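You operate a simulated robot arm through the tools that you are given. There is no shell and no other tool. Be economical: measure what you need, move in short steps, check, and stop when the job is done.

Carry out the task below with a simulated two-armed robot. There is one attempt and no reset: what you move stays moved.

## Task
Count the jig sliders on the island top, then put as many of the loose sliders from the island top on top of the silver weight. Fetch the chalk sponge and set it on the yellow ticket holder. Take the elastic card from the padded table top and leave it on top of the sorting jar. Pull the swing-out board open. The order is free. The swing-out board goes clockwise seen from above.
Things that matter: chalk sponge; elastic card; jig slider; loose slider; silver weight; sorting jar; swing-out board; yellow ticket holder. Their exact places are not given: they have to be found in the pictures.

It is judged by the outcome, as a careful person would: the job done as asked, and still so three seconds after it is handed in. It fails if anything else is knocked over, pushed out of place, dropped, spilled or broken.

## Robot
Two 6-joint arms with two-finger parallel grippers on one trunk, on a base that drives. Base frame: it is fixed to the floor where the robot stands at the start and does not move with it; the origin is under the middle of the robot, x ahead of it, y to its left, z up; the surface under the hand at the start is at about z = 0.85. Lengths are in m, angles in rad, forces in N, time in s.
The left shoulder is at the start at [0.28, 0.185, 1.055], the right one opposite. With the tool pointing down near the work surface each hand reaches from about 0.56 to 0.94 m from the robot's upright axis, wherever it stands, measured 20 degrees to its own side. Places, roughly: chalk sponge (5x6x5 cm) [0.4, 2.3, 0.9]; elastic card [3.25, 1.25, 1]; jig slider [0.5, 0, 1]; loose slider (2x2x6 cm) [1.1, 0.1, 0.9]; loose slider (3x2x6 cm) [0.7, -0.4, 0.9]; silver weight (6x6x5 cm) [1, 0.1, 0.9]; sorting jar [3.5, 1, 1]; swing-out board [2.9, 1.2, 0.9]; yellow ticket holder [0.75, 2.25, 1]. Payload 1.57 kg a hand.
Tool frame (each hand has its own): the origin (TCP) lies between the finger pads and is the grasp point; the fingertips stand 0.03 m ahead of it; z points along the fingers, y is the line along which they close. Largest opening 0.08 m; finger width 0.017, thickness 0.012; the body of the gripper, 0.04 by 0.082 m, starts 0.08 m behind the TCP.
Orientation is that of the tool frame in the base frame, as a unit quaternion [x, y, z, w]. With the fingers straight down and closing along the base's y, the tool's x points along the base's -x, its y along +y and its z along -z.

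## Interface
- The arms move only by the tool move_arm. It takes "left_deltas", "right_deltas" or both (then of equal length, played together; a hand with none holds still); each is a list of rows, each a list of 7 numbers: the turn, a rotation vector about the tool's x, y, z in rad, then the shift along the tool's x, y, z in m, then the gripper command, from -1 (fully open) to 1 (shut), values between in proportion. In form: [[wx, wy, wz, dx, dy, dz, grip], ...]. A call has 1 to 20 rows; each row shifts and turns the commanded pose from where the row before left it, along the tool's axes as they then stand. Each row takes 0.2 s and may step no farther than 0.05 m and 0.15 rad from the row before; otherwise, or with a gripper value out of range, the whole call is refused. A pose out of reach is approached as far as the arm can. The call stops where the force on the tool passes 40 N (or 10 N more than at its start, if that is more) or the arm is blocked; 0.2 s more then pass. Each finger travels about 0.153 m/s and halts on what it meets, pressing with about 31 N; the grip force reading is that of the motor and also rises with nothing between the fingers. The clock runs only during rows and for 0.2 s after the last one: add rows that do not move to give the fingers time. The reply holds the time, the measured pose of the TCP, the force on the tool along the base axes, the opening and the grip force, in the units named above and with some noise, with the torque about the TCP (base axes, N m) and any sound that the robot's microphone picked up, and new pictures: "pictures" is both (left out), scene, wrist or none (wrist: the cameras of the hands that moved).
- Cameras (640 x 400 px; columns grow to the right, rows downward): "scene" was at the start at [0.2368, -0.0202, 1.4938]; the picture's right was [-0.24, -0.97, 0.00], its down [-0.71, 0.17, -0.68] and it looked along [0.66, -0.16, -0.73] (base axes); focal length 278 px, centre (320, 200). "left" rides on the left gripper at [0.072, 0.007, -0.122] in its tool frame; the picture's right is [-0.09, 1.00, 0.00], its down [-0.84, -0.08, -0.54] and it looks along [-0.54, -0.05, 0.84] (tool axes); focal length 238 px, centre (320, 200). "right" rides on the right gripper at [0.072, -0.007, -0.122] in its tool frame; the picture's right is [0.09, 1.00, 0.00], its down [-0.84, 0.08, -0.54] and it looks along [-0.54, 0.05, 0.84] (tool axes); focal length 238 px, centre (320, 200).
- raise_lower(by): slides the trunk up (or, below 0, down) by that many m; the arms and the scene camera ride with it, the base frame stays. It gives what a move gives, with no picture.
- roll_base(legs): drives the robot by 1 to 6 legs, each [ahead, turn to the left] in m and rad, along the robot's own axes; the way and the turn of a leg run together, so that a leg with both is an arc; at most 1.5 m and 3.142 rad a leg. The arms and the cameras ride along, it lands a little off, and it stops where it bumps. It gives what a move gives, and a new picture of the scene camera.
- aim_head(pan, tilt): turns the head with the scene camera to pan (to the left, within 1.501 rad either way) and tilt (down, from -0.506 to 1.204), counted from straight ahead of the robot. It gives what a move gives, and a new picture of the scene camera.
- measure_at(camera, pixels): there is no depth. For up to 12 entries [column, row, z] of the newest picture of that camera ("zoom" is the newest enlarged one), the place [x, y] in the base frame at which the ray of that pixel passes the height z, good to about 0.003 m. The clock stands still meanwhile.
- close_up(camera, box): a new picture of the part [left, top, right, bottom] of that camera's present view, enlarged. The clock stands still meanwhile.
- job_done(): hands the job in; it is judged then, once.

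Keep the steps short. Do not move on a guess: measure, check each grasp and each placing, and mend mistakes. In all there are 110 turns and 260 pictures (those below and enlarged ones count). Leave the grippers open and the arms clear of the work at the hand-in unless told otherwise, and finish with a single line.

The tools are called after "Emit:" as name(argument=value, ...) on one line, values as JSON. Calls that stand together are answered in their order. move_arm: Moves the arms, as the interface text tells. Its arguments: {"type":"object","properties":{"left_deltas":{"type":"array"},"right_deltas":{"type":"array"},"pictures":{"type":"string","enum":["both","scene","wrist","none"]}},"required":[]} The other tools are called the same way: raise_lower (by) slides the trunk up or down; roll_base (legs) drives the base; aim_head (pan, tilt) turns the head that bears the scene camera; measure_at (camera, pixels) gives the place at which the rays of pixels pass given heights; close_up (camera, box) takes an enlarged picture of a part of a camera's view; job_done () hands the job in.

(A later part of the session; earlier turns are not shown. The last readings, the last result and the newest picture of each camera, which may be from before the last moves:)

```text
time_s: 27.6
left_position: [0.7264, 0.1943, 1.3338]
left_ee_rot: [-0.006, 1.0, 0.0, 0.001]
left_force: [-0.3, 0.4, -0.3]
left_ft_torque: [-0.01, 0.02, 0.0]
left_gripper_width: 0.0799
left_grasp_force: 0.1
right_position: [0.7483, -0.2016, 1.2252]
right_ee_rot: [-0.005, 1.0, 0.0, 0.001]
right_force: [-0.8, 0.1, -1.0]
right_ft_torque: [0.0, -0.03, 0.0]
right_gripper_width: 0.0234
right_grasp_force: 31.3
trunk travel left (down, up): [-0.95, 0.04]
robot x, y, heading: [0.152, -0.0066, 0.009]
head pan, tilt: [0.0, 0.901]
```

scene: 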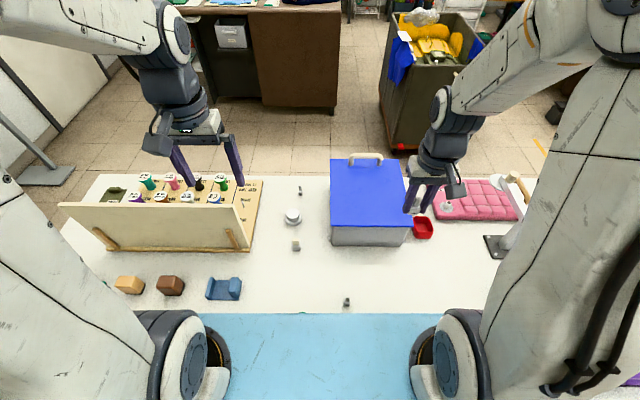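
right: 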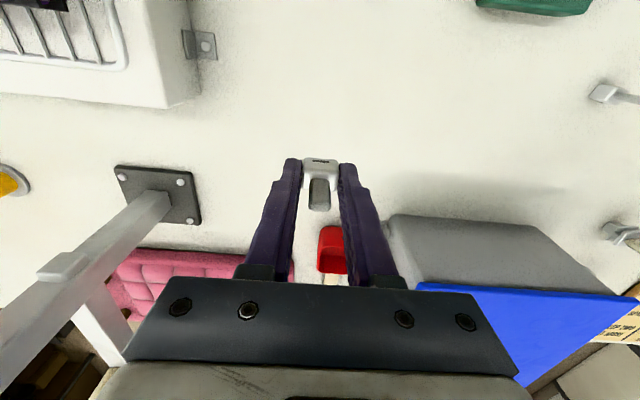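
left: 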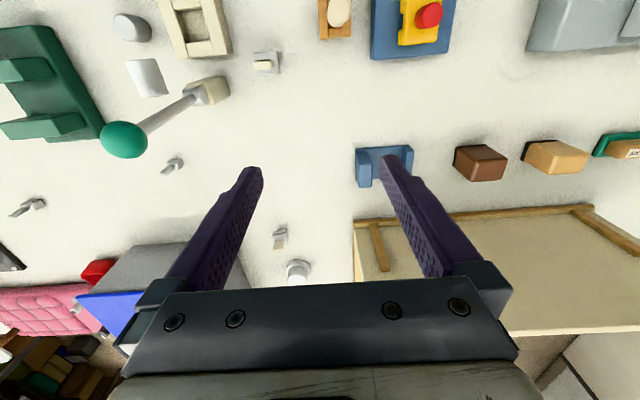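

That was clear. I drive 0.06 m more, then zoom on the weight and the far slider.

Emit:
roll_base(legs=[[0.06, 0]])

Emit:
close_up(camera="scene", box=[270, 180, 330, 270])

Emit:
measure_at(camera="zoom", pixels=[[320, 200, 0.85]])

```text
time_s: 28.6
left_position: [0.787, 0.1942, 1.3314]
left_ee_rot: [-0.007, 1.0, 0.001, 0.0]
left_force: [-0.6, 0.7, -0.1]
left_ft_torque: [0.0, -0.04, 0.0]
left_gripper_width: 0.0799
left_grasp_force: 0.1
right_position: [0.8081, -0.2009, 1.225]
right_ee_rot: [-0.006, 1.0, -0.001, 0.0]
right_force: [0.4, -0.5, 0.0]
right_ft_torque: [-0.03, -0.05, 0.03]
right_gripper_width: 0.0236
right_grasp_force: 30.6
trunk travel left (down, up): [-0.95, 0.04]
robot x, y, heading: [0.2091, -0.0037, 0.013]
head pan, tilt: [0.0, 0.901]
```

scene: 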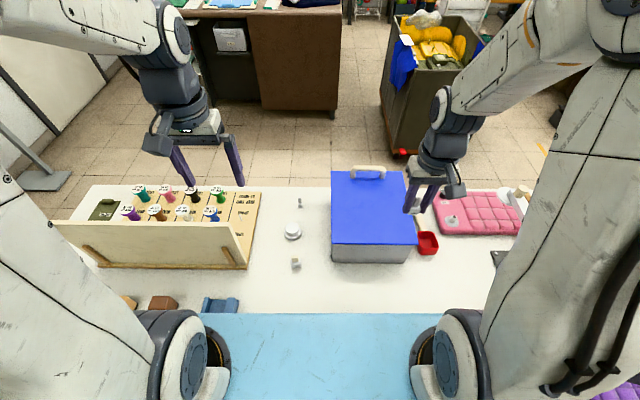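

```text
4.44 times, centred on (300, 225) of scene
```

zoom: 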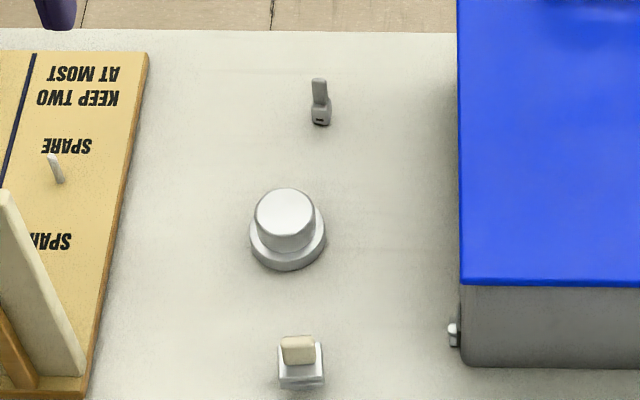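

```text
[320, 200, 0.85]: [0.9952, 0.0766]
```

Emit:
measure_at(camera="zoom", pixels=[[284, 212, 0.9], [254, 213, 0.9], [315, 213, 0.9], [284, 188, 0.9], [284, 236, 0.9], [249, 240, 0.86], [326, 240, 0.86], [287, 271, 0.85], [320, 123, 0.85], [312, 122, 0.85], [330, 125, 0.85], [319, 82, 0.91]])

```text
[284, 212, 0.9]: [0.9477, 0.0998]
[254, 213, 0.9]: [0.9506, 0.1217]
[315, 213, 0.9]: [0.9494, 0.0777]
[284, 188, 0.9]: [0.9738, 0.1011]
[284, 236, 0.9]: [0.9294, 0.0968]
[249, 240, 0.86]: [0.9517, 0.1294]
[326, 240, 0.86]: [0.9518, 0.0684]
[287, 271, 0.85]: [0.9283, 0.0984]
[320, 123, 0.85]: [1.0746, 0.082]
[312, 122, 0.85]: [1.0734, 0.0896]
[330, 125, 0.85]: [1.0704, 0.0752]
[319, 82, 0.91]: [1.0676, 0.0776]
```

Weight top: centre (0.951, 0.099), 4.4 cm across, z≈0.90. I bring the right hand over the weight, high.

Emit:
move_arm(right_deltas=[[0, 0, 0, -0.01, 0.045, 0, 1], [0, 0, 0, -0.01, 0.045, 0, 1], [0, 0, 0, -0.02, 0.045, 0, 1], [0, 0, 0, -0.02, 0.045, 0, 1], [0, 0, 0, -0.02, 0.045, 0, 1], [0, 0, 0, -0.03, 0.038, 0, 1], [0, 0, 0, -0.045, 0.037, 0.0, 1], [0, 0, 0, 0, 0, 0.0, 1]], pictures="both")

```text
refused: row 7 steps farther than a row can; nothing moved
```

Emit:
move_arm(right_deltas=[[0, 0, 0, -0.01, 0.045, 0, 1], [0, 0, 0, -0.02, 0.045, 0, 1], [0, 0, 0, -0.02, 0.045, 0, 1], [0, 0, 0, -0.02, 0.045, 0, 1], [0, 0, 0, -0.02, 0.045, 0, 1], [0, 0, 0, -0.03, 0.038, 0, 1], [0, 0, 0, -0.034, 0.036, 0.0, 1], [0, 0, 0, 0, 0, 0.0, 1]], pictures="both")

```text
time_s: 30.4
left_position: [0.788, 0.1951, 1.333]
left_ee_rot: [-0.006, 1.0, 0.0, 0.0]
left_force: [-1.0, 0.9, 0.5]
left_ft_torque: [0.01, 0.02, -0.02]
left_gripper_width: 0.0797
left_grasp_force: 0.0
right_position: [0.9589, 0.1009, 1.2207]
right_ee_rot: [-0.006, 1.0, -0.001, -0.001]
right_force: [1.0, 0.1, -0.8]
right_ft_torque: [-0.01, 0.01, 0.01]
right_gripper_width: 0.0234
right_grasp_force: 31.1
trunk travel left (down, up): [-0.95, 0.04]
robot x, y, heading: [0.2102, -0.0043, 0.019]
head pan, tilt: [0.0, 0.901]
```

scene: 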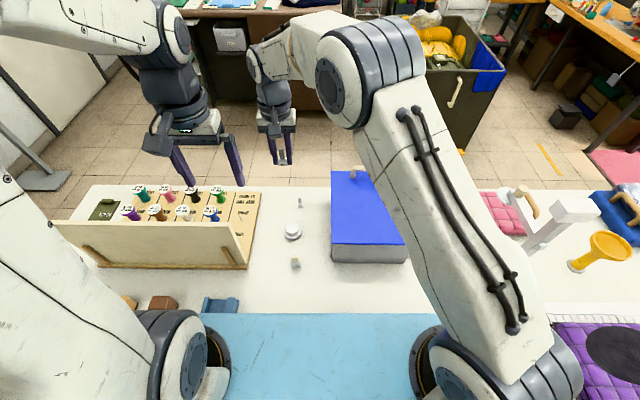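
right: 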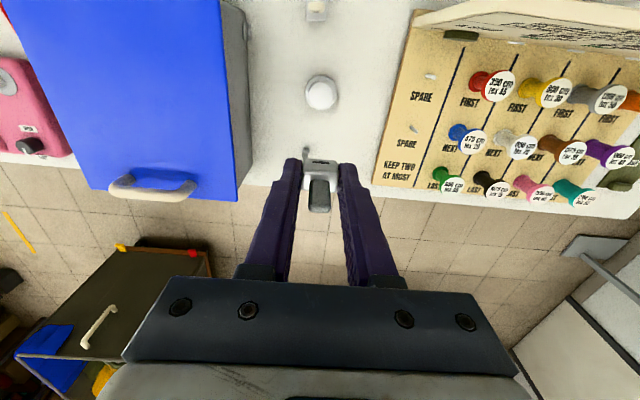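

The hand is over the weight. I descend to about z 0.97 and check.

Emit:
move_arm(right_deltas=[[0, 0, 0, 0, 0, 0.045, 1], [0, 0, 0, 0, 0, 0.045, 1], [0, 0, 0, 0, 0, 0.045, 1], [0, 0, 0, 0, 0, 0.045, 1], [0, 0, 0, 0, 0, 0.04, 1], [0, 0, 0, 0, 0, 0.03, 1], [0, 0, 0, 0, 0, 0.0, 1]], pictures="both")

Emit:
close_up(camera="right", box=[270, 90, 370, 190])

```text
time_s: 32.0
left_position: [0.7883, 0.1945, 1.3327]
left_ee_rot: [-0.007, 1.0, -0.001, 0.0]
left_force: [-0.2, -0.2, -0.4]
left_ft_torque: [0.04, 0.0, 0.01]
left_gripper_width: 0.0802
left_grasp_force: 0.1
right_position: [0.96, 0.0998, 0.9719]
right_ee_rot: [-0.007, 1.0, 0.001, 0.0]
right_force: [-0.2, -0.2, 0.1]
right_ft_torque: [-0.01, -0.01, 0.0]
right_gripper_width: 0.024
right_grasp_force: 31.3
trunk travel left (down, up): [-0.95, 0.04]
robot x, y, heading: [0.2123, -0.0084, 0.012]
head pan, tilt: [0.0, 0.901]
```

scene: 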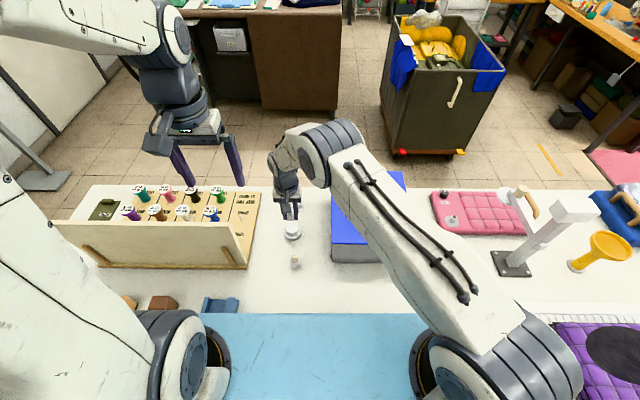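
right: 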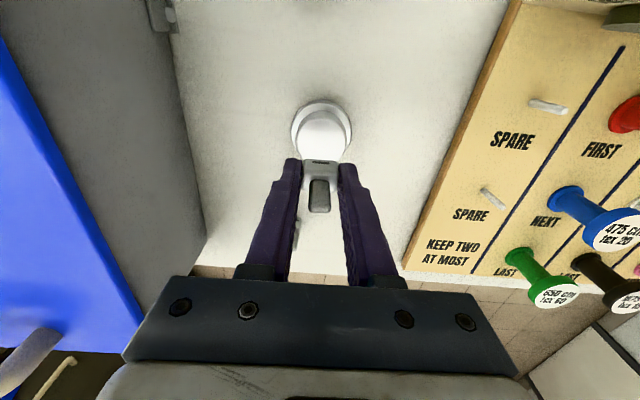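

```text
4.00 times, centred on (320, 140) of right
```

zoom: 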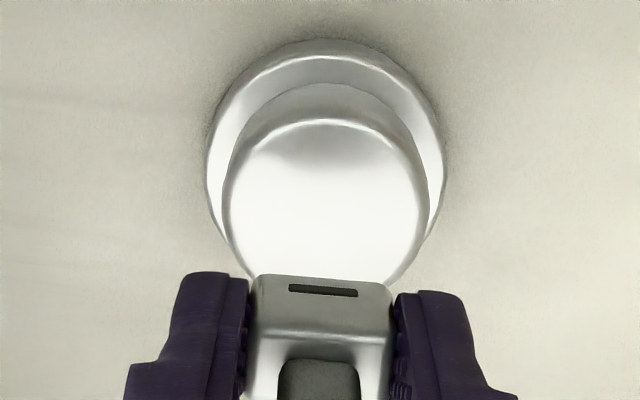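

Emit:
measure_at(camera="zoom", pixels=[[224, 200, 0.9], [427, 200, 0.9], [325, 120, 0.9], [325, 40, 0.85], [207, 160, 0.86], [443, 160, 0.86]])

```text
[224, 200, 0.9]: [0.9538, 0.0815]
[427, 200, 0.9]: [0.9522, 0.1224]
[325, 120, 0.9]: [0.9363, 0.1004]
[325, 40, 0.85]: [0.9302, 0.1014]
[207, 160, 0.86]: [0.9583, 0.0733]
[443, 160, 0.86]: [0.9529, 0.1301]
```

Averaging the two views, the weight's centre is (0.955, 0.101). I set the first slider at x≈0.964, going down in small steps and watching the force.

Emit:
move_arm(right_deltas=[[0, 0, 0, -0.004, 0.001, 0.015, 1], [0, 0, 0, 0, 0, 0.01, 1], [0, 0, 0, 0, 0, 0.004, 1], [0, 0, 0, 0, 0, 0.0, 1]], pictures="wrist")

Emit:
close_up(camera="right", box=[270, 90, 370, 190])

Emit:
close_up(camera="scene", box=[265, 180, 325, 250])

```text
time_s: 33.0
left_position: [0.787, 0.1946, 1.3321]
left_ee_rot: [-0.006, 1.0, 0.001, 0.0]
left_force: [0.5, -0.2, -0.3]
left_ft_torque: [0.02, 0.04, 0.02]
left_gripper_width: 0.0799
left_grasp_force: 0.0
right_position: [0.9632, 0.1012, 0.9452]
right_ee_rot: [-0.007, 1.0, 0.001, 0.0]
right_force: [1.1, -0.3, 0.6]
right_ft_torque: [0.0, 0.03, -0.01]
right_gripper_width: 0.0236
right_grasp_force: 31.1
trunk travel left (down, up): [-0.95, 0.04]
robot x, y, heading: [0.2085, -0.0026, 0.014]
head pan, tilt: [0.0, 0.901]
```

right: 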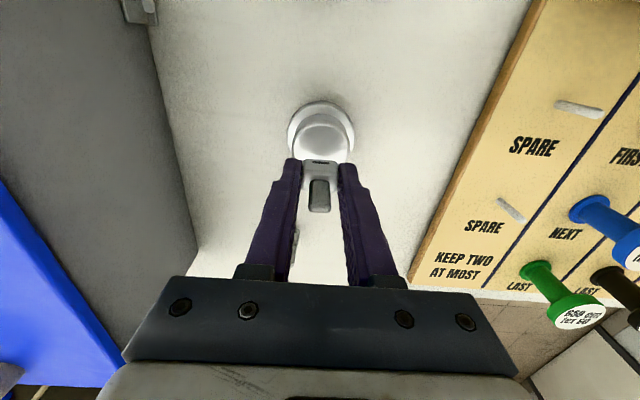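

```text
4.00 times, centred on (320, 140) of right
```

zoom: 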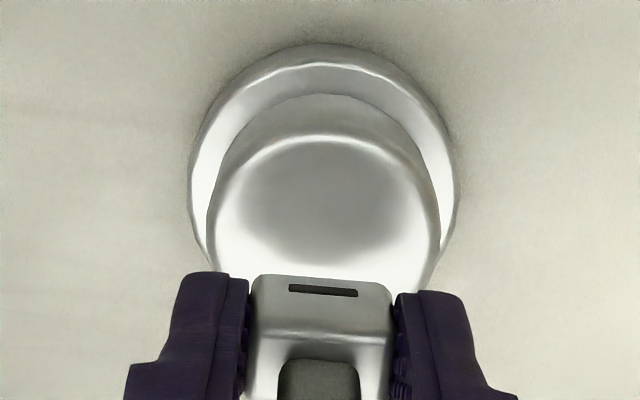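

```text
5.71 times, centred on (295, 215) of scene
```

zoom: 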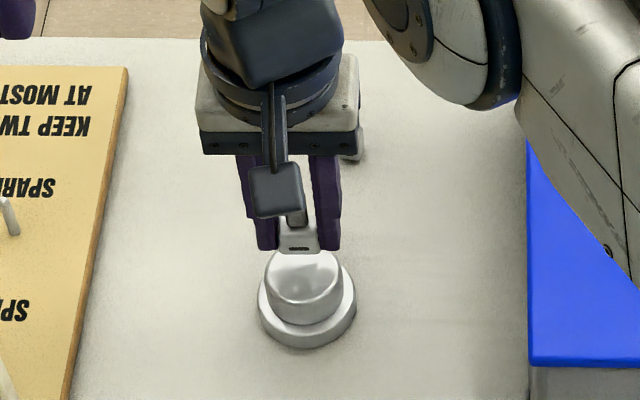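

Still about 7 mm above. I go down in 2 mm steps.

Emit:
move_arm(right_deltas=[[0, 0, 0, 0, 0, 0.003, 1], [0, 0, 0, 0, 0, 0.002, 1], [0, 0, 0, 0, 0, 0.002, 1], [0, 0, 0, 0, 0, 0, 1]], pictures="none")

Emit:
close_up(camera="right", box=[270, 90, 370, 190])

```text
time_s: 34.0
left_position: [0.7875, 0.1957, 1.3313]
left_ee_rot: [-0.006, 1.0, 0.0, 0.0]
left_force: [0.4, -0.1, 0.9]
left_ft_torque: [0.01, -0.02, -0.02]
left_gripper_width: 0.0797
left_grasp_force: 0.1
right_position: [0.9642, 0.1031, 0.9397]
right_ee_rot: [-0.006, 1.0, 0.0, 0.0]
right_force: [0.1, -0.5, -1.5]
right_ft_torque: [0.01, 0.03, 0.01]
right_gripper_width: 0.0236
right_grasp_force: 31.1
trunk travel left (down, up): [-0.95, 0.04]
robot x, y, heading: [0.2092, -0.0054, 0.015]
head pan, tilt: [0.0, 0.901]
```

```text
4.00 times, centred on (320, 140) of right
```

zoom: 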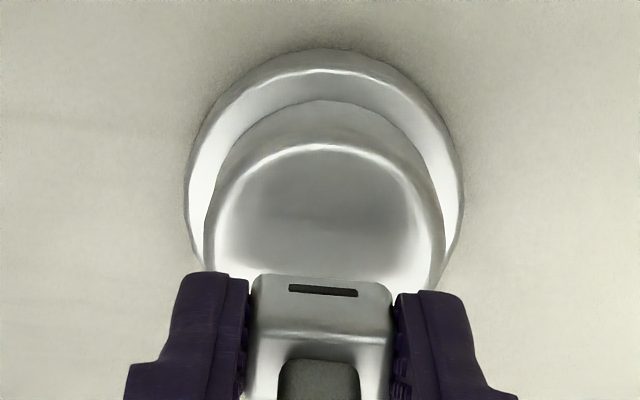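

Emit:
move_arm(right_deltas=[[0, 0, 0, 0, 0, 0.0015, 1], [0, 0, 0, 0, 0, 0.0015, 1], [0, 0, 0, 0, 0, 0, 1]], pictures="none")

```text
time_s: 34.8
left_position: [0.788, 0.1952, 1.3326]
left_ee_rot: [-0.006, 1.0, 0.0, 0.0]
left_force: [0.6, 0.3, 0.6]
left_ft_torque: [0.02, -0.01, -0.02]
left_gripper_width: 0.0801
left_grasp_force: 0.1
right_position: [0.9642, 0.1011, 0.9366]
right_ee_rot: [-0.006, 1.0, 0.0, -0.001]
right_force: [0.3, -0.5, 0.5]
right_ft_torque: [0.01, -0.03, -0.01]
right_gripper_width: 0.0238
right_grasp_force: 31.1
trunk travel left (down, up): [-0.95, 0.04]
robot x, y, heading: [0.2098, -0.0016, 0.007]
head pan, tilt: [0.0, 0.901]
```

Emit:
move_arm(right_deltas=[[0, 0, 0, 0, 0, 0.0015, 1], [0, 0, 0, 0, 0, 0.0015, 1], [0, 0, 0, 0, 0, 0, 1]], pictures="none")

Emit:
close_up(camera="right", box=[270, 90, 370, 190])

```text
time_s: 35.6
left_position: [0.7872, 0.1952, 1.3318]
left_ee_rot: [-0.007, 1.0, 0.0, -0.001]
left_force: [0.1, 0.2, 0.2]
left_ft_torque: [0.03, 0.01, -0.03]
left_gripper_width: 0.08
left_grasp_force: 0.0
right_position: [0.9644, 0.102, 0.933]
right_ee_rot: [-0.006, 1.0, 0.0, 0.001]
right_force: [0.8, -0.8, 0.0]
right_ft_torque: [-0.02, 0.03, 0.02]
right_gripper_width: 0.0239
right_grasp_force: 31.1
trunk travel left (down, up): [-0.95, 0.04]
robot x, y, heading: [0.211, -0.0018, 0.007]
head pan, tilt: [0.0, 0.901]
```

```text
4.00 times, centred on (320, 140) of right
```

zoom: 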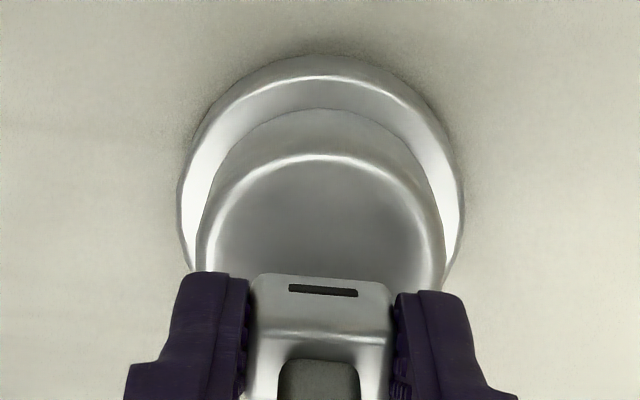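

Emit:
move_arm(right_deltas=[[0, 0, 0, 0, 0, 0.0015, 1], [0, 0, 0, 0, 0, 0.0015, 1], [0, 0, 0, 0, 0, 0.001, 1], [0, 0, 0, 0, 0, 0, 1]], pictures="none")

```text
time_s: 36.6
left_position: [0.7879, 0.1946, 1.3324]
left_ee_rot: [-0.006, 1.0, -0.001, 0.0]
left_force: [-0.7, -0.5, 0.8]
left_ft_torque: [0.01, -0.04, 0.0]
left_gripper_width: 0.0798
left_grasp_force: 0.1
right_position: [0.9645, 0.1029, 0.9285]
right_ee_rot: [-0.006, 1.0, 0.0, 0.0]
right_force: [-0.3, -0.5, 0.5]
right_ft_torque: [0.01, -0.01, 0.02]
right_gripper_width: 0.0235
right_grasp_force: 31.1
trunk travel left (down, up): [-0.95, 0.04]
robot x, y, heading: [0.2159, -0.0028, 0.016]
head pan, tilt: [0.0, 0.901]
```

Emit:
move_arm(right_deltas=[[0, 0, 0, 0, 0, 0.0015, 1], [0, 0, 0, 0, 0, 0.0015, 1], [0, 0, 0, 0, 0, 0, 1]], pictures="none")

Emit:
close_up(camera="right", box=[270, 90, 370, 190])

Emit:
close_up(camera="scene", box=[275, 205, 315, 245])

```text
time_s: 37.4
left_position: [0.786, 0.1947, 1.3326]
left_ee_rot: [-0.006, 1.0, 0.0, 0.0]
left_force: [0.3, -0.8, 0.0]
left_ft_torque: [-0.03, 0.02, 0.01]
left_gripper_width: 0.0801
left_grasp_force: 0.1
right_position: [0.9643, 0.1034, 0.9273]
right_ee_rot: [-0.006, 1.0, 0.001, -0.001]
right_force: [0.4, 0.4, -0.4]
right_ft_torque: [0.0, 0.01, 0.0]
right_gripper_width: 0.0236
right_grasp_force: 31.3
trunk travel left (down, up): [-0.95, 0.04]
robot x, y, heading: [0.2121, -0.0035, 0.013]
head pan, tilt: [0.0, 0.901]
```

```text
4.00 times, centred on (320, 140) of right
```

zoom: 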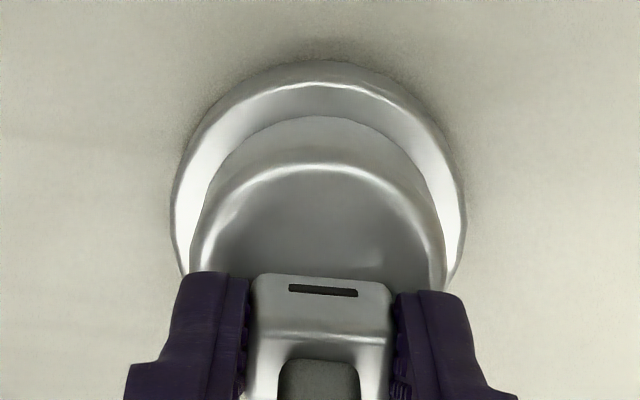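

```text
10.00 times, centred on (295, 225) of scene
```

zoom: 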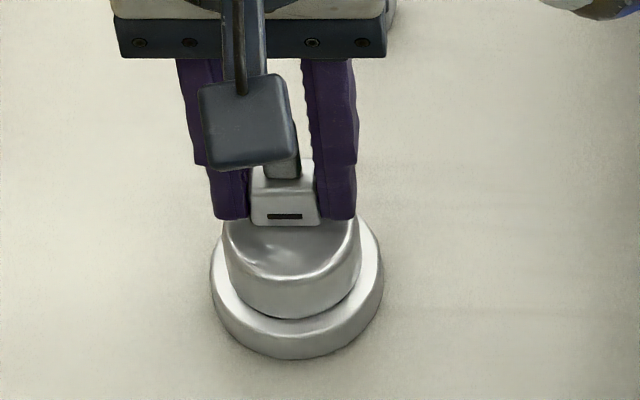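

Nearly touching; the slider is about 2 mm left of the disc centre. I correct y by −2 mm and continue down.

Emit:
move_arm(right_deltas=[[0, 0, 0, 0, -0.002, 0, 1], [0, 0, 0, 0, 0, 0.0015, 1], [0, 0, 0, 0, 0, 0.0015, 1], [0, 0, 0, 0, 0, 0, 1]], pictures="none")

Emit:
close_up(camera="scene", box=[275, 205, 315, 245])

```text
time_s: 38.4
left_position: [0.788, 0.1942, 1.3329]
left_ee_rot: [-0.006, 1.0, 0.0, 0.001]
left_force: [0.4, -0.4, 0.6]
left_ft_torque: [-0.01, 0.0, 0.01]
left_gripper_width: 0.0799
left_grasp_force: 0.0
right_position: [0.9646, 0.1008, 0.9251]
right_ee_rot: [-0.006, 1.0, 0.001, 0.002]
right_force: [-3.4, -2.0, 18.9]
right_ft_torque: [-0.08, 0.11, 0.02]
right_gripper_width: 0.0237
right_grasp_force: 30.9
trunk travel left (down, up): [-0.95, 0.04]
robot x, y, heading: [0.2105, -0.0053, 0.01]
head pan, tilt: [0.0, 0.901]
```

```text
10.00 times, centred on (295, 225) of scene
```

zoom: 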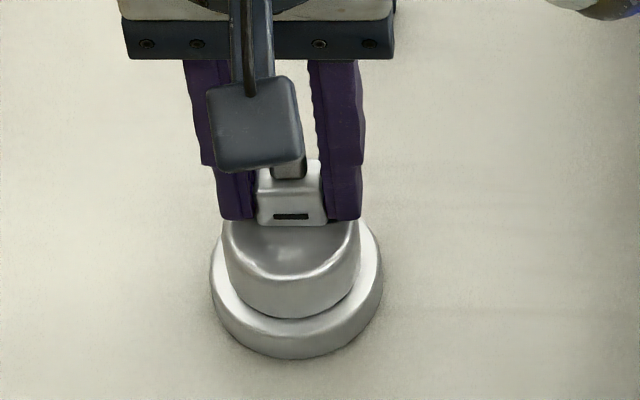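

Contact (19 N up). I ease off 1 mm, open, and lift.

Emit:
move_arm(right_deltas=[[0, 0, 0, 0, 0, -0.001, 1], [0, 0, 0, 0, 0, 0, -0.3], [0, 0, 0, 0, 0, 0, -0.3], [0, 0, 0, 0, 0, -0.02, -0.3], [0, 0, 0, 0, 0, -0.04, -0.3], [0, 0, 0, 0, 0, -0.04, -0.3], [0, 0, 0, 0, 0, -0.04, -0.3], [0, 0, 0, 0, 0, -0.04, -1], [0, 0, 0, 0, 0, -0.04, -1], [0, 0, 0, 0, 0, 0, -1]], pictures="wrist")

Emit:
close_up(camera="scene", box=[265, 185, 325, 245])

```text
time_s: 40.6
left_position: [0.7875, 0.1955, 1.3331]
left_ee_rot: [-0.007, 1.0, 0.0, 0.0]
left_force: [-0.3, 0.3, 0.0]
left_ft_torque: [0.02, -0.02, -0.01]
left_gripper_width: 0.08
left_grasp_force: 0.0
right_position: [0.9651, 0.0985, 1.1442]
right_ee_rot: [-0.006, 1.0, -0.001, 0.0]
right_force: [-0.2, 0.0, 0.4]
right_ft_torque: [-0.01, 0.0, 0.01]
right_gripper_width: 0.0799
right_grasp_force: 0.0
trunk travel left (down, up): [-0.95, 0.04]
robot x, y, heading: [0.2085, 0.0009, 0.013]
head pan, tilt: [0.0, 0.901]
```

right: 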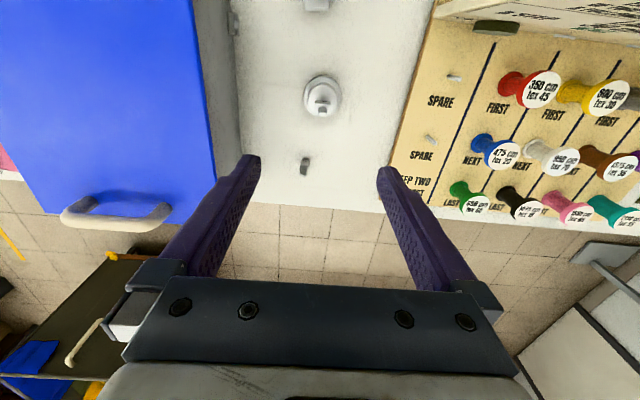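

```text
6.67 times, centred on (295, 215) of scene
```

zoom: 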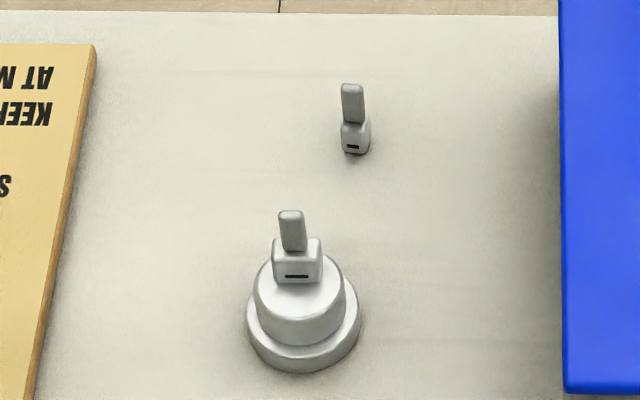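

The first slider stands on the weight. I look at the far slider, at (305,166) in the right wrist view.

Emit:
close_up(camera="right", box=[275, 140, 335, 200])

Emit:
measure_at(camera="zoom", pixels=[[320, 200, 0.85]])

```text
6.67 times, centred on (305, 170) of right
```

zoom: 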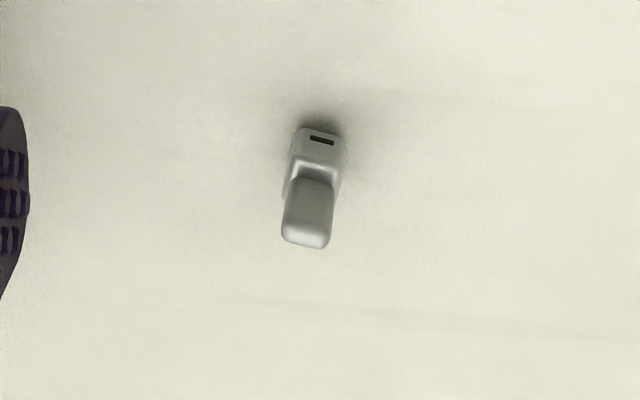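

```text
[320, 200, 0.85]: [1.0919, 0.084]
```

Emit:
move_arm(right_deltas=[[0, 0, 0, -0.03, -0.006, 0.02, -1], [0, 0, 0, -0.03, -0.006, 0.02, -1], [0, 0, 0, -0.02, -0.006, 0.02, -1], [0, 0, 0, 0, 0, 0.02, -1], [0, 0, 0, 0, 0, 0, -1]], pictures="wrist")

Emit:
close_up(camera="right", box=[280, 110, 350, 180])

```text
time_s: 41.8
left_position: [0.7879, 0.1943, 1.3323]
left_ee_rot: [-0.005, 1.0, 0.0, 0.0]
left_force: [0.2, -0.6, 0.2]
left_ft_torque: [0.0, 0.0, 0.03]
left_gripper_width: 0.08
left_grasp_force: 0.0
right_position: [1.0435, 0.0829, 1.0636]
right_ee_rot: [-0.006, 1.0, 0.0, -0.001]
right_force: [-0.3, 0.5, -0.8]
right_ft_torque: [0.03, 0.0, 0.04]
right_gripper_width: 0.0799
right_grasp_force: 0.0
trunk travel left (down, up): [-0.95, 0.04]
robot x, y, heading: [0.2111, -0.0033, 0.011]
head pan, tilt: [0.0, 0.901]
```

right: 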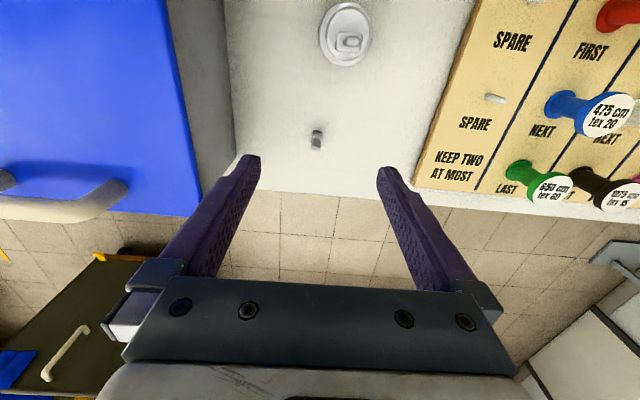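

```text
5.71 times, centred on (315, 145) of right
```

zoom: 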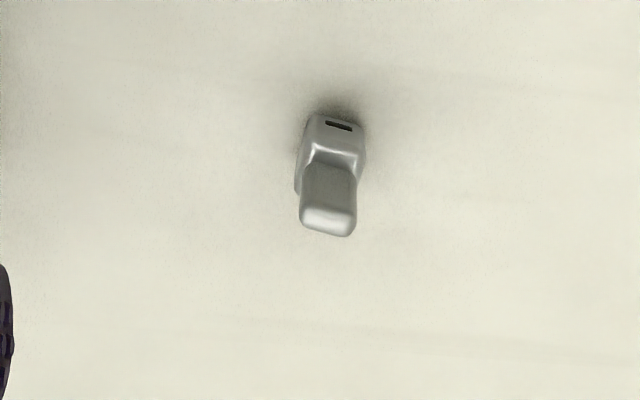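

Emit:
measure_at(camera="zoom", pixels=[[312, 114, 0.85], [364, 124, 0.85], [311, 140, 0.872], [364, 155, 0.872], [296, 190, 0.86], [300, 215, 0.91], [353, 225, 0.91], [327, 220, 0.91]])

```text
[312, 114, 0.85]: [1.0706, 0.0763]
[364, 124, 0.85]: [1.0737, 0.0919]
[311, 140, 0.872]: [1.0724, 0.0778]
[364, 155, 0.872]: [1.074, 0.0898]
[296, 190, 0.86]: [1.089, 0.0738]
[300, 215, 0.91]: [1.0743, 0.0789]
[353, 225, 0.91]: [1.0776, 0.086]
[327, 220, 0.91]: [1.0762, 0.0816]
```

Slider centre ≈ (1.081, 0.083), turned about −0.14 rad, narrow side along y. I align and descend to it.

Emit:
move_arm(right_deltas=[[0, 0, 0, -0.0375, 0.0, 0, -1], [0, 0, 0.14, 0, 0, 0.02, -1], [0, 0, 0, 0, 0, 0.04, -1], [0, 0, 0, 0, 0, 0.04, -1], [0, 0, 0, 0, 0, 0, -1]], pictures="wrist")

Emit:
close_up(camera="right", box=[280, 100, 360, 160])

```text
time_s: 43.0
left_position: [0.7881, 0.195, 1.3331]
left_ee_rot: [-0.007, 1.0, -0.001, 0.0]
left_force: [0.3, 0.2, 0.3]
left_ft_torque: [0.03, 0.02, -0.02]
left_gripper_width: 0.0798
left_grasp_force: 0.1
right_position: [1.0361, 0.0717, 0.9685]
right_ee_rot: [0.063, 0.998, -0.001, -0.001]
right_force: [0.8, 0.3, -0.6]
right_ft_torque: [0.03, -0.05, -0.01]
right_gripper_width: 0.0798
right_grasp_force: 0.0
right hand out of reach, approached as far as the arm can: row 1, 2, 4
trunk travel left (down, up): [-0.95, 0.04]
robot x, y, heading: [0.2111, -0.0034, 0.015]
head pan, tilt: [0.0, 0.901]
```

right: 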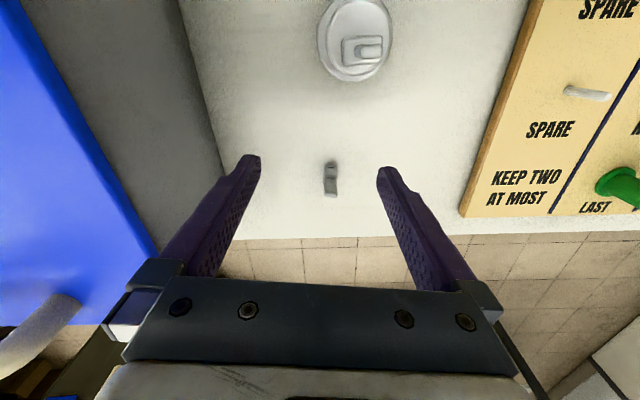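

```text
6.67 times, centred on (320, 130) of right
```

zoom: 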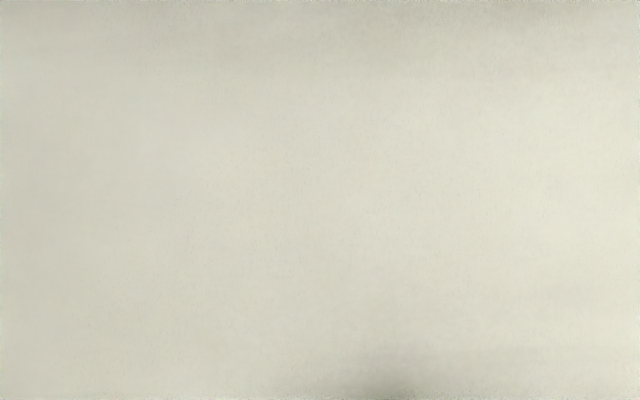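

Out of reach by about 4 cm. I lift, drive 0.06 m ahead, and re-measure.

Emit:
move_arm(right_deltas=[[0, 0, 0, 0, 0, -0.04, -1], [0, 0, 0, 0, 0, -0.04, -1], [0, 0, 0, 0, 0, 0, -1]], pictures="none")

Emit:
roll_base(legs=[[0.07, 0]])

Emit:
close_up(camera="right", box=[240, 60, 400, 200])

```text
time_s: 43.8
left_position: [0.7875, 0.1945, 1.3331]
left_ee_rot: [-0.006, 1.0, 0.0, 0.0]
left_force: [0.4, 1.1, -0.9]
left_ft_torque: [-0.02, 0.03, -0.02]
left_gripper_width: 0.0801
left_grasp_force: 0.1
right_position: [1.0511, 0.078, 1.0463]
right_ee_rot: [0.064, 0.998, -0.002, -0.001]
right_force: [0.2, -0.5, 0.6]
right_ft_torque: [-0.05, 0.02, 0.02]
right_gripper_width: 0.0799
right_grasp_force: 0.1
right hand out of reach, approached as far as the arm can: row 1, 2
trunk travel left (down, up): [-0.95, 0.04]
robot x, y, heading: [0.2128, -0.0034, 0.015]
head pan, tilt: [0.0, 0.901]
```

```text
time_s: 44.8
left_position: [0.8332, 0.1909, 1.3301]
left_ee_rot: [-0.003, 1.0, 0.002, -0.003]
left_force: [0.9, 0.0, -0.2]
left_ft_torque: [0.03, 0.02, -0.02]
left_gripper_width: 0.0802
left_grasp_force: 0.0
right_position: [1.0906, 0.0714, 1.0405]
right_ee_rot: [0.069, 0.998, 0.001, -0.002]
right_force: [1.0, -0.2, -0.7]
right_ft_torque: [0.03, 0.02, 0.01]
right_gripper_width: 0.0803
right_grasp_force: 0.2
trunk travel left (down, up): [-0.95, 0.04]
robot x, y, heading: [0.2522, 0.0006, -0.002]
head pan, tilt: [0.0, 0.901]
stopped in leg 1: the robot was blocked; the commanded pose is now the measured one
```

scene: 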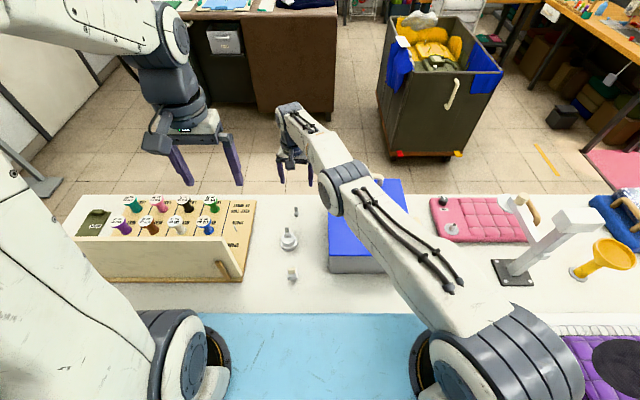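

```text
2.86 times, centred on (320, 130) of right
```

zoom: 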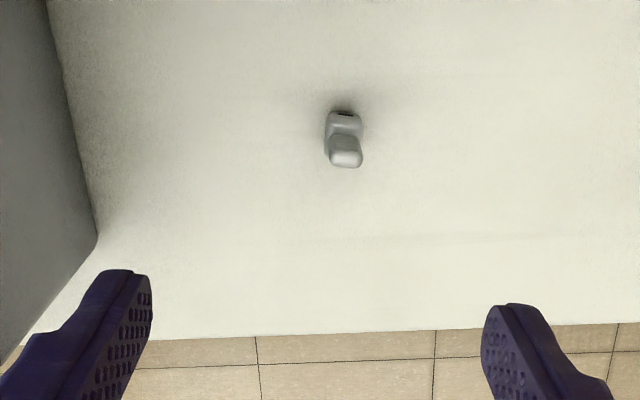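

Blocked at 0.252 m by a table leg, probably; the slider on the weight still stands at (289,235). I re-measure the far slider from here.

Emit:
close_up(camera="right", box=[300, 80, 350, 130])

Emit:
measure_at(camera="right", pixels=[[323, 99, 0.85], [334.5, 99, 0.85], [328.5, 117, 0.91]])

Emit:
close_up(camera="scene", box=[260, 195, 320, 285])

```text
8.00 times, centred on (325, 105) of right
```

zoom: 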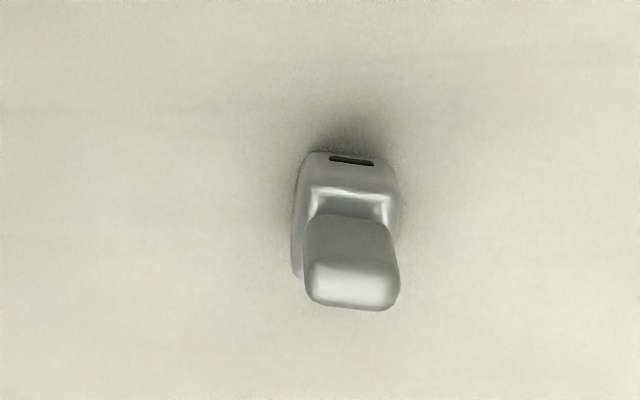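

```text
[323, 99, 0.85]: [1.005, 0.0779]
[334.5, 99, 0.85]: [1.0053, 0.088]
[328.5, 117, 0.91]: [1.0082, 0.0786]
```

```text
4.44 times, centred on (290, 240) of scene
```

zoom: 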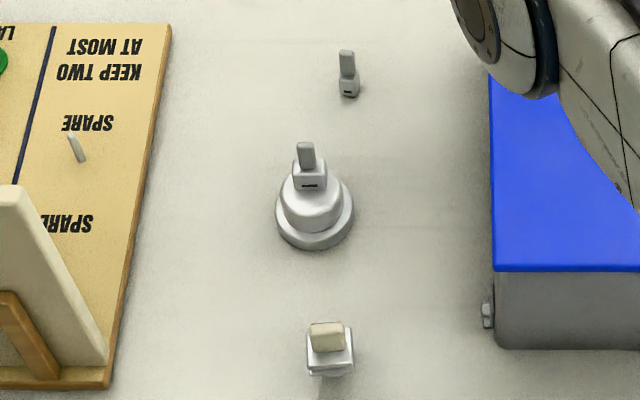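

Emit:
close_up(camera="right", box=[300, 80, 350, 130])

Emit:
measure_at(camera="zoom", pixels=[[305, 153, 0.85], [395, 158, 0.85], [312, 190, 0.872], [392, 197, 0.872], [293, 275, 0.86], [352, 285, 0.91], [305, 285, 0.91], [398, 290, 0.91]])

```text
8.00 times, centred on (325, 105) of right
```

zoom: 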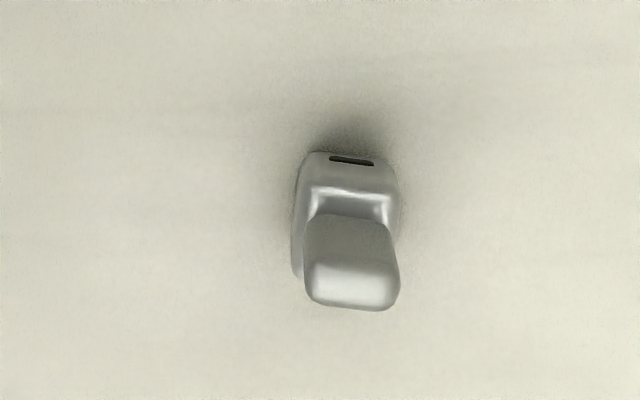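

```text
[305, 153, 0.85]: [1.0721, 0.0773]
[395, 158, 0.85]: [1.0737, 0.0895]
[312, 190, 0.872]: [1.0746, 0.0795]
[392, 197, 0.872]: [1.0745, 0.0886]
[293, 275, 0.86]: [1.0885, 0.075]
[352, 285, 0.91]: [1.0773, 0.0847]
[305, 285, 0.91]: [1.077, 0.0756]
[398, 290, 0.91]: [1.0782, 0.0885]
```

Slider centre (1.081, 0.0825). I shift by (0.011, 0.0097) in tool axes and descend partway, checking reach.

Emit:
move_arm(right_deltas=[[0, 0, 0, 0.011, 0.0097, 0, -1], [0, 0, 0, 0, 0, 0.04, -1], [0, 0, 0, 0, 0, 0.04, -1], [0, 0, 0, 0, 0, 0, -1]], pictures="wrist")

```text
time_s: 45.8
left_position: [0.8306, 0.1925, 1.3323]
left_ee_rot: [-0.003, 1.0, 0.0, 0.0]
left_force: [0.2, -0.4, 0.6]
left_ft_torque: [0.03, 0.03, 0.0]
left_gripper_width: 0.0799
left_grasp_force: 0.0
right_position: [1.0685, 0.0775, 0.9696]
right_ee_rot: [0.068, 0.998, 0.001, 0.0]
right_force: [0.0, 0.4, 0.7]
right_ft_torque: [0.01, 0.01, -0.01]
right_gripper_width: 0.0798
right_grasp_force: 0.1
right hand out of reach, approached as far as the arm can: row 3
trunk travel left (down, up): [-0.95, 0.04]
robot x, y, heading: [0.2523, -0.0015, -0.0]
head pan, tilt: [0.0, 0.901]
```

right: 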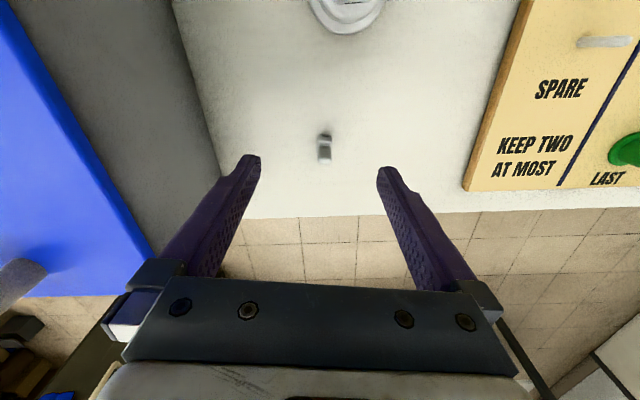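

The left shoulder is closer to this slider, so I switch hands. I lift the right hand and retract it over to the right and back.

Emit:
move_arm(right_deltas=[[0, 0, 0, 0.02, 0, -0.045, -1], [0, 0, 0, 0.02, 0, -0.045, -1], [0, 0, 0, 0.01, 0, -0.045, -1], [0, 0, 0, 0.01, 0, -0.045, -1], [0, 0, 0, 0, 0, -0.045, -1], [0, 0, 0, 0, 0, -0.045, -1], [0, 0, -0.135, 0.02, -0.04, 0, -1], [0, 0, 0, 0.02, -0.045, 0, -1], [0, 0, 0, 0.02, -0.045, 0, -1], [0, 0, 0, 0.02, -0.045, 0, -1], [0, 0, 0, 0.02, -0.045, 0, -1], [0, 0, 0, 0.02, -0.045, 0, -1], [0, 0, 0, 0.02, -0.045, 0, -1], [0, 0, 0, 0.02, 0, 0, -1]], pictures="none")

```text
time_s: 48.8
left_position: [0.8312, 0.1916, 1.3323]
left_ee_rot: [-0.003, 1.0, 0.0, 0.0]
left_force: [-1.3, -0.3, 0.0]
left_ft_torque: [-0.03, 0.01, -0.04]
left_gripper_width: 0.08
left_grasp_force: 0.1
right_position: [0.8471, -0.2192, 1.2399]
right_ee_rot: [-0.001, 1.0, 0.001, 0.0]
right_force: [-0.5, -0.2, 0.3]
right_ft_torque: [0.03, 0.01, 0.01]
right_gripper_width: 0.0799
right_grasp_force: 0.1
trunk travel left (down, up): [-0.95, 0.04]
robot x, y, heading: [0.2484, -0.0, 0.001]
head pan, tilt: [0.0, 0.901]
```

Now I bring the left hand over the far slider.

Emit:
move_arm(left_deltas=[[0, 0, 0, -0.038, -0.018, 0.02, -1], [0, 0, 0, -0.038, -0.018, 0.02, -1], [0, 0, 0, -0.038, -0.018, 0.02, -1], [0, 0, 0, -0.038, -0.018, 0.02, -1], [0, 0, 0, -0.038, -0.018, 0.02, -1], [0, 0, 0.14, -0.035, -0.018, 0.02, -1], [0, 0, 0, 0, 0, 0.045, -1], [0, 0, 0, 0, 0, 0.045, -1], [0, 0, 0, 0, 0, 0.045, -1], [0, 0, 0, 0, 0, 0, -1]], pictures="wrist")

Emit:
close_up(camera="left", box=[280, 90, 360, 170])

```text
time_s: 51.0
left_position: [1.0579, 0.0841, 1.077]
left_ee_rot: [0.067, 0.998, 0.0, -0.001]
left_force: [-0.7, 0.2, -0.1]
left_ft_torque: [-0.04, 0.01, -0.01]
left_gripper_width: 0.0804
left_grasp_force: 0.0
right_position: [0.848, -0.2198, 1.2384]
right_ee_rot: [0.0, 1.0, 0.0, 0.0]
right_force: [-0.3, 0.1, 0.6]
right_ft_torque: [0.01, 0.0, 0.03]
right_gripper_width: 0.08
right_grasp_force: 0.0
trunk travel left (down, up): [-0.95, 0.04]
robot x, y, heading: [0.2556, -0.0024, 0.0]
head pan, tilt: [0.0, 0.901]
```

left: 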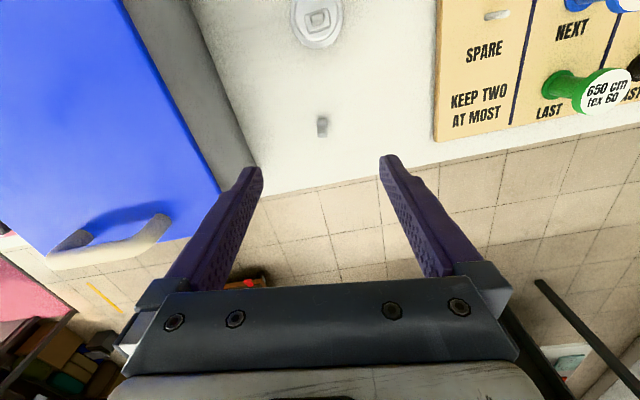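

```text
5.00 times, centred on (320, 130) of left
```

zoom: 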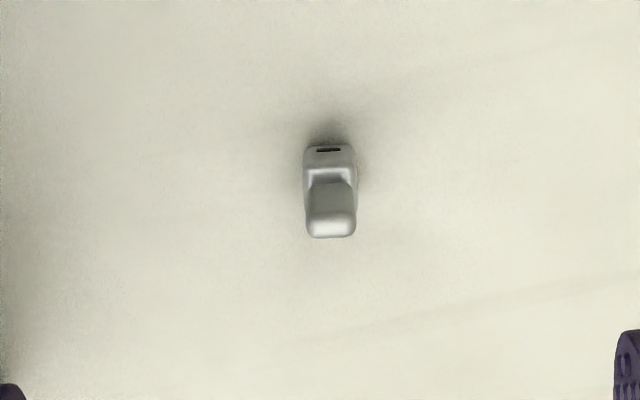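

Emit:
measure_at(camera="zoom", pixels=[[303, 146, 0.85], [357, 146, 0.85], [307, 170, 0.872], [353, 170, 0.872], [330, 228, 0.91]])

Emit:
move_arm(left_deltas=[[0, 0, 0, -0.022, 0.002, 0.04, -1], [0, 0, 0, 0, 0, 0.04, -1], [0, 0, 0, 0, 0, 0.02, -1], [0, 0, 0, 0, 0, 0, -1]], pictures="wrist")

Emit:
close_up(camera="left", box=[280, 90, 360, 170])

```text
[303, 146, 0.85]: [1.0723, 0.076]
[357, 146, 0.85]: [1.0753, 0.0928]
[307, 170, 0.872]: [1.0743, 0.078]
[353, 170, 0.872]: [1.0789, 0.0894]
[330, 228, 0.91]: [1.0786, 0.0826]
```

```text
time_s: 52.0
left_position: [1.0796, 0.0842, 0.9764]
left_ee_rot: [0.067, 0.998, 0.0, 0.0]
left_force: [0.2, -0.7, -0.5]
left_ft_torque: [-0.03, 0.0, 0.03]
left_gripper_width: 0.08
left_grasp_force: 0.2
right_position: [0.8467, -0.219, 1.2389]
right_ee_rot: [0.001, 1.0, 0.0, 0.0]
right_force: [-0.6, 0.3, -0.1]
right_ft_torque: [0.01, 0.03, 0.04]
right_gripper_width: 0.08
right_grasp_force: 0.0
trunk travel left (down, up): [-0.95, 0.04]
robot x, y, heading: [0.2524, -0.0041, 0.001]
head pan, tilt: [0.0, 0.901]
```

left: 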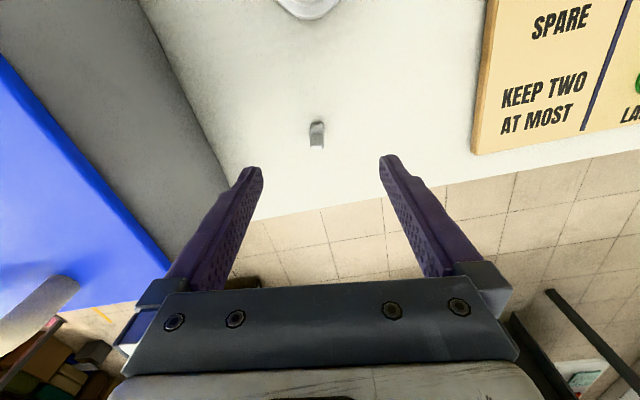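

```text
5.00 times, centred on (320, 130) of left
```

zoom: 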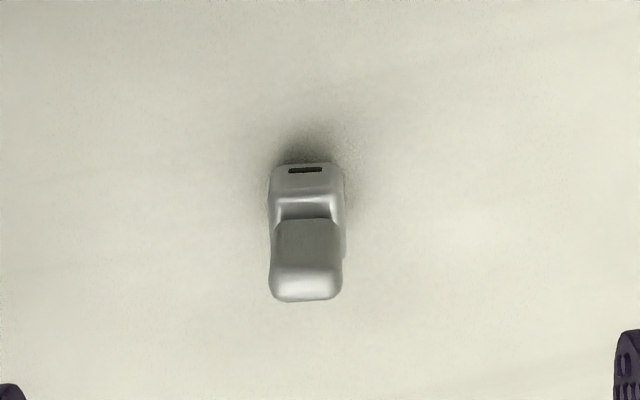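

In reach and aligned. I descend 0.09 m, close, and lift.

Emit:
move_arm(left_deltas=[[0, 0, 0, 0, 0, 0.045, -1], [0, 0, 0, 0, 0, 0.03, -1], [0, 0, 0, 0, 0, 0.015, -1], [0, 0, 0, 0, 0, 0, 1], [0, 0, 0, 0, 0, 0, 1], [0, 0, 0, 0, 0, 0, 1], [0, 0, 0, 0, 0, 0, 1]], pictures="none")

Emit:
move_arm(left_deltas=[[0, 0, 0, 0, 0, -0.02, 1], [0, 0, 0, 0, 0, -0.04, 1], [0, 0, 0, 0, 0, -0.04, 1], [0, 0, 0, 0, 0, -0.04, 1], [0, 0, 0, 0, 0, -0.04, 1], [0, 0, 0, 0, 0, 0, 1]], pictures="wrist")

Emit:
close_up(camera="left", box=[270, 110, 370, 210])

```text
time_s: 53.6
left_position: [1.0785, 0.0852, 0.8891]
left_ee_rot: [0.067, 0.998, 0.0, -0.001]
left_force: [0.6, 0.5, 0.1]
left_ft_torque: [0.05, 0.02, 0.01]
left_gripper_width: 0.0135
left_grasp_force: 30.1
right_position: [0.8466, -0.2186, 1.2383]
right_ee_rot: [0.0, 1.0, 0.0, 0.0]
right_force: [-0.2, 0.2, -0.3]
right_ft_torque: [0.03, 0.01, -0.02]
right_gripper_width: 0.0798
right_grasp_force: 0.1
trunk travel left (down, up): [-0.95, 0.04]
robot x, y, heading: [0.254, -0.001, -0.003]
head pan, tilt: [0.0, 0.901]
```

```text
time_s: 55.0
left_position: [1.0786, 0.0817, 1.068]
left_ee_rot: [0.067, 0.998, 0.0, -0.001]
left_force: [-0.2, -0.1, -0.8]
left_ft_torque: [0.0, 0.04, -0.01]
left_gripper_width: 0.0134
left_grasp_force: 29.4
right_position: [0.847, -0.2185, 1.2394]
right_ee_rot: [0.001, 1.0, 0.001, 0.0]
right_force: [-0.1, -0.5, 0.0]
right_ft_torque: [-0.06, 0.0, 0.0]
right_gripper_width: 0.0801
right_grasp_force: 0.1
trunk travel left (down, up): [-0.95, 0.04]
robot x, y, heading: [0.252, -0.0044, -0.002]
head pan, tilt: [0.0, 0.901]
```

left: 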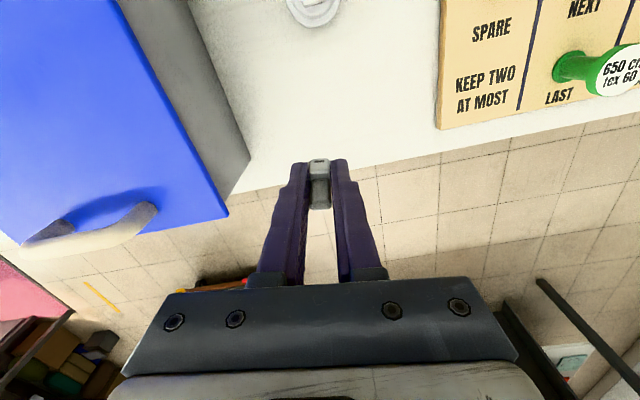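

```text
4.00 times, centred on (320, 160) of left
```

zoom: 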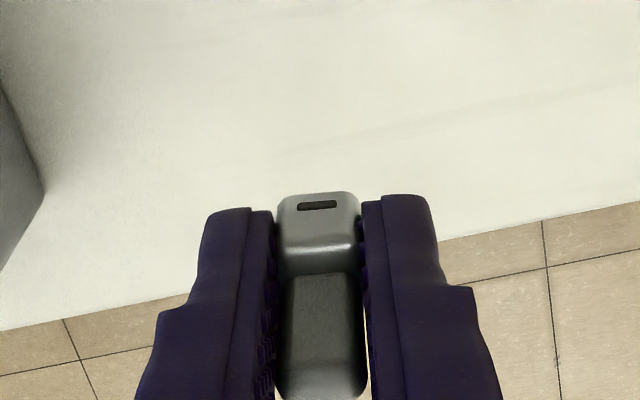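

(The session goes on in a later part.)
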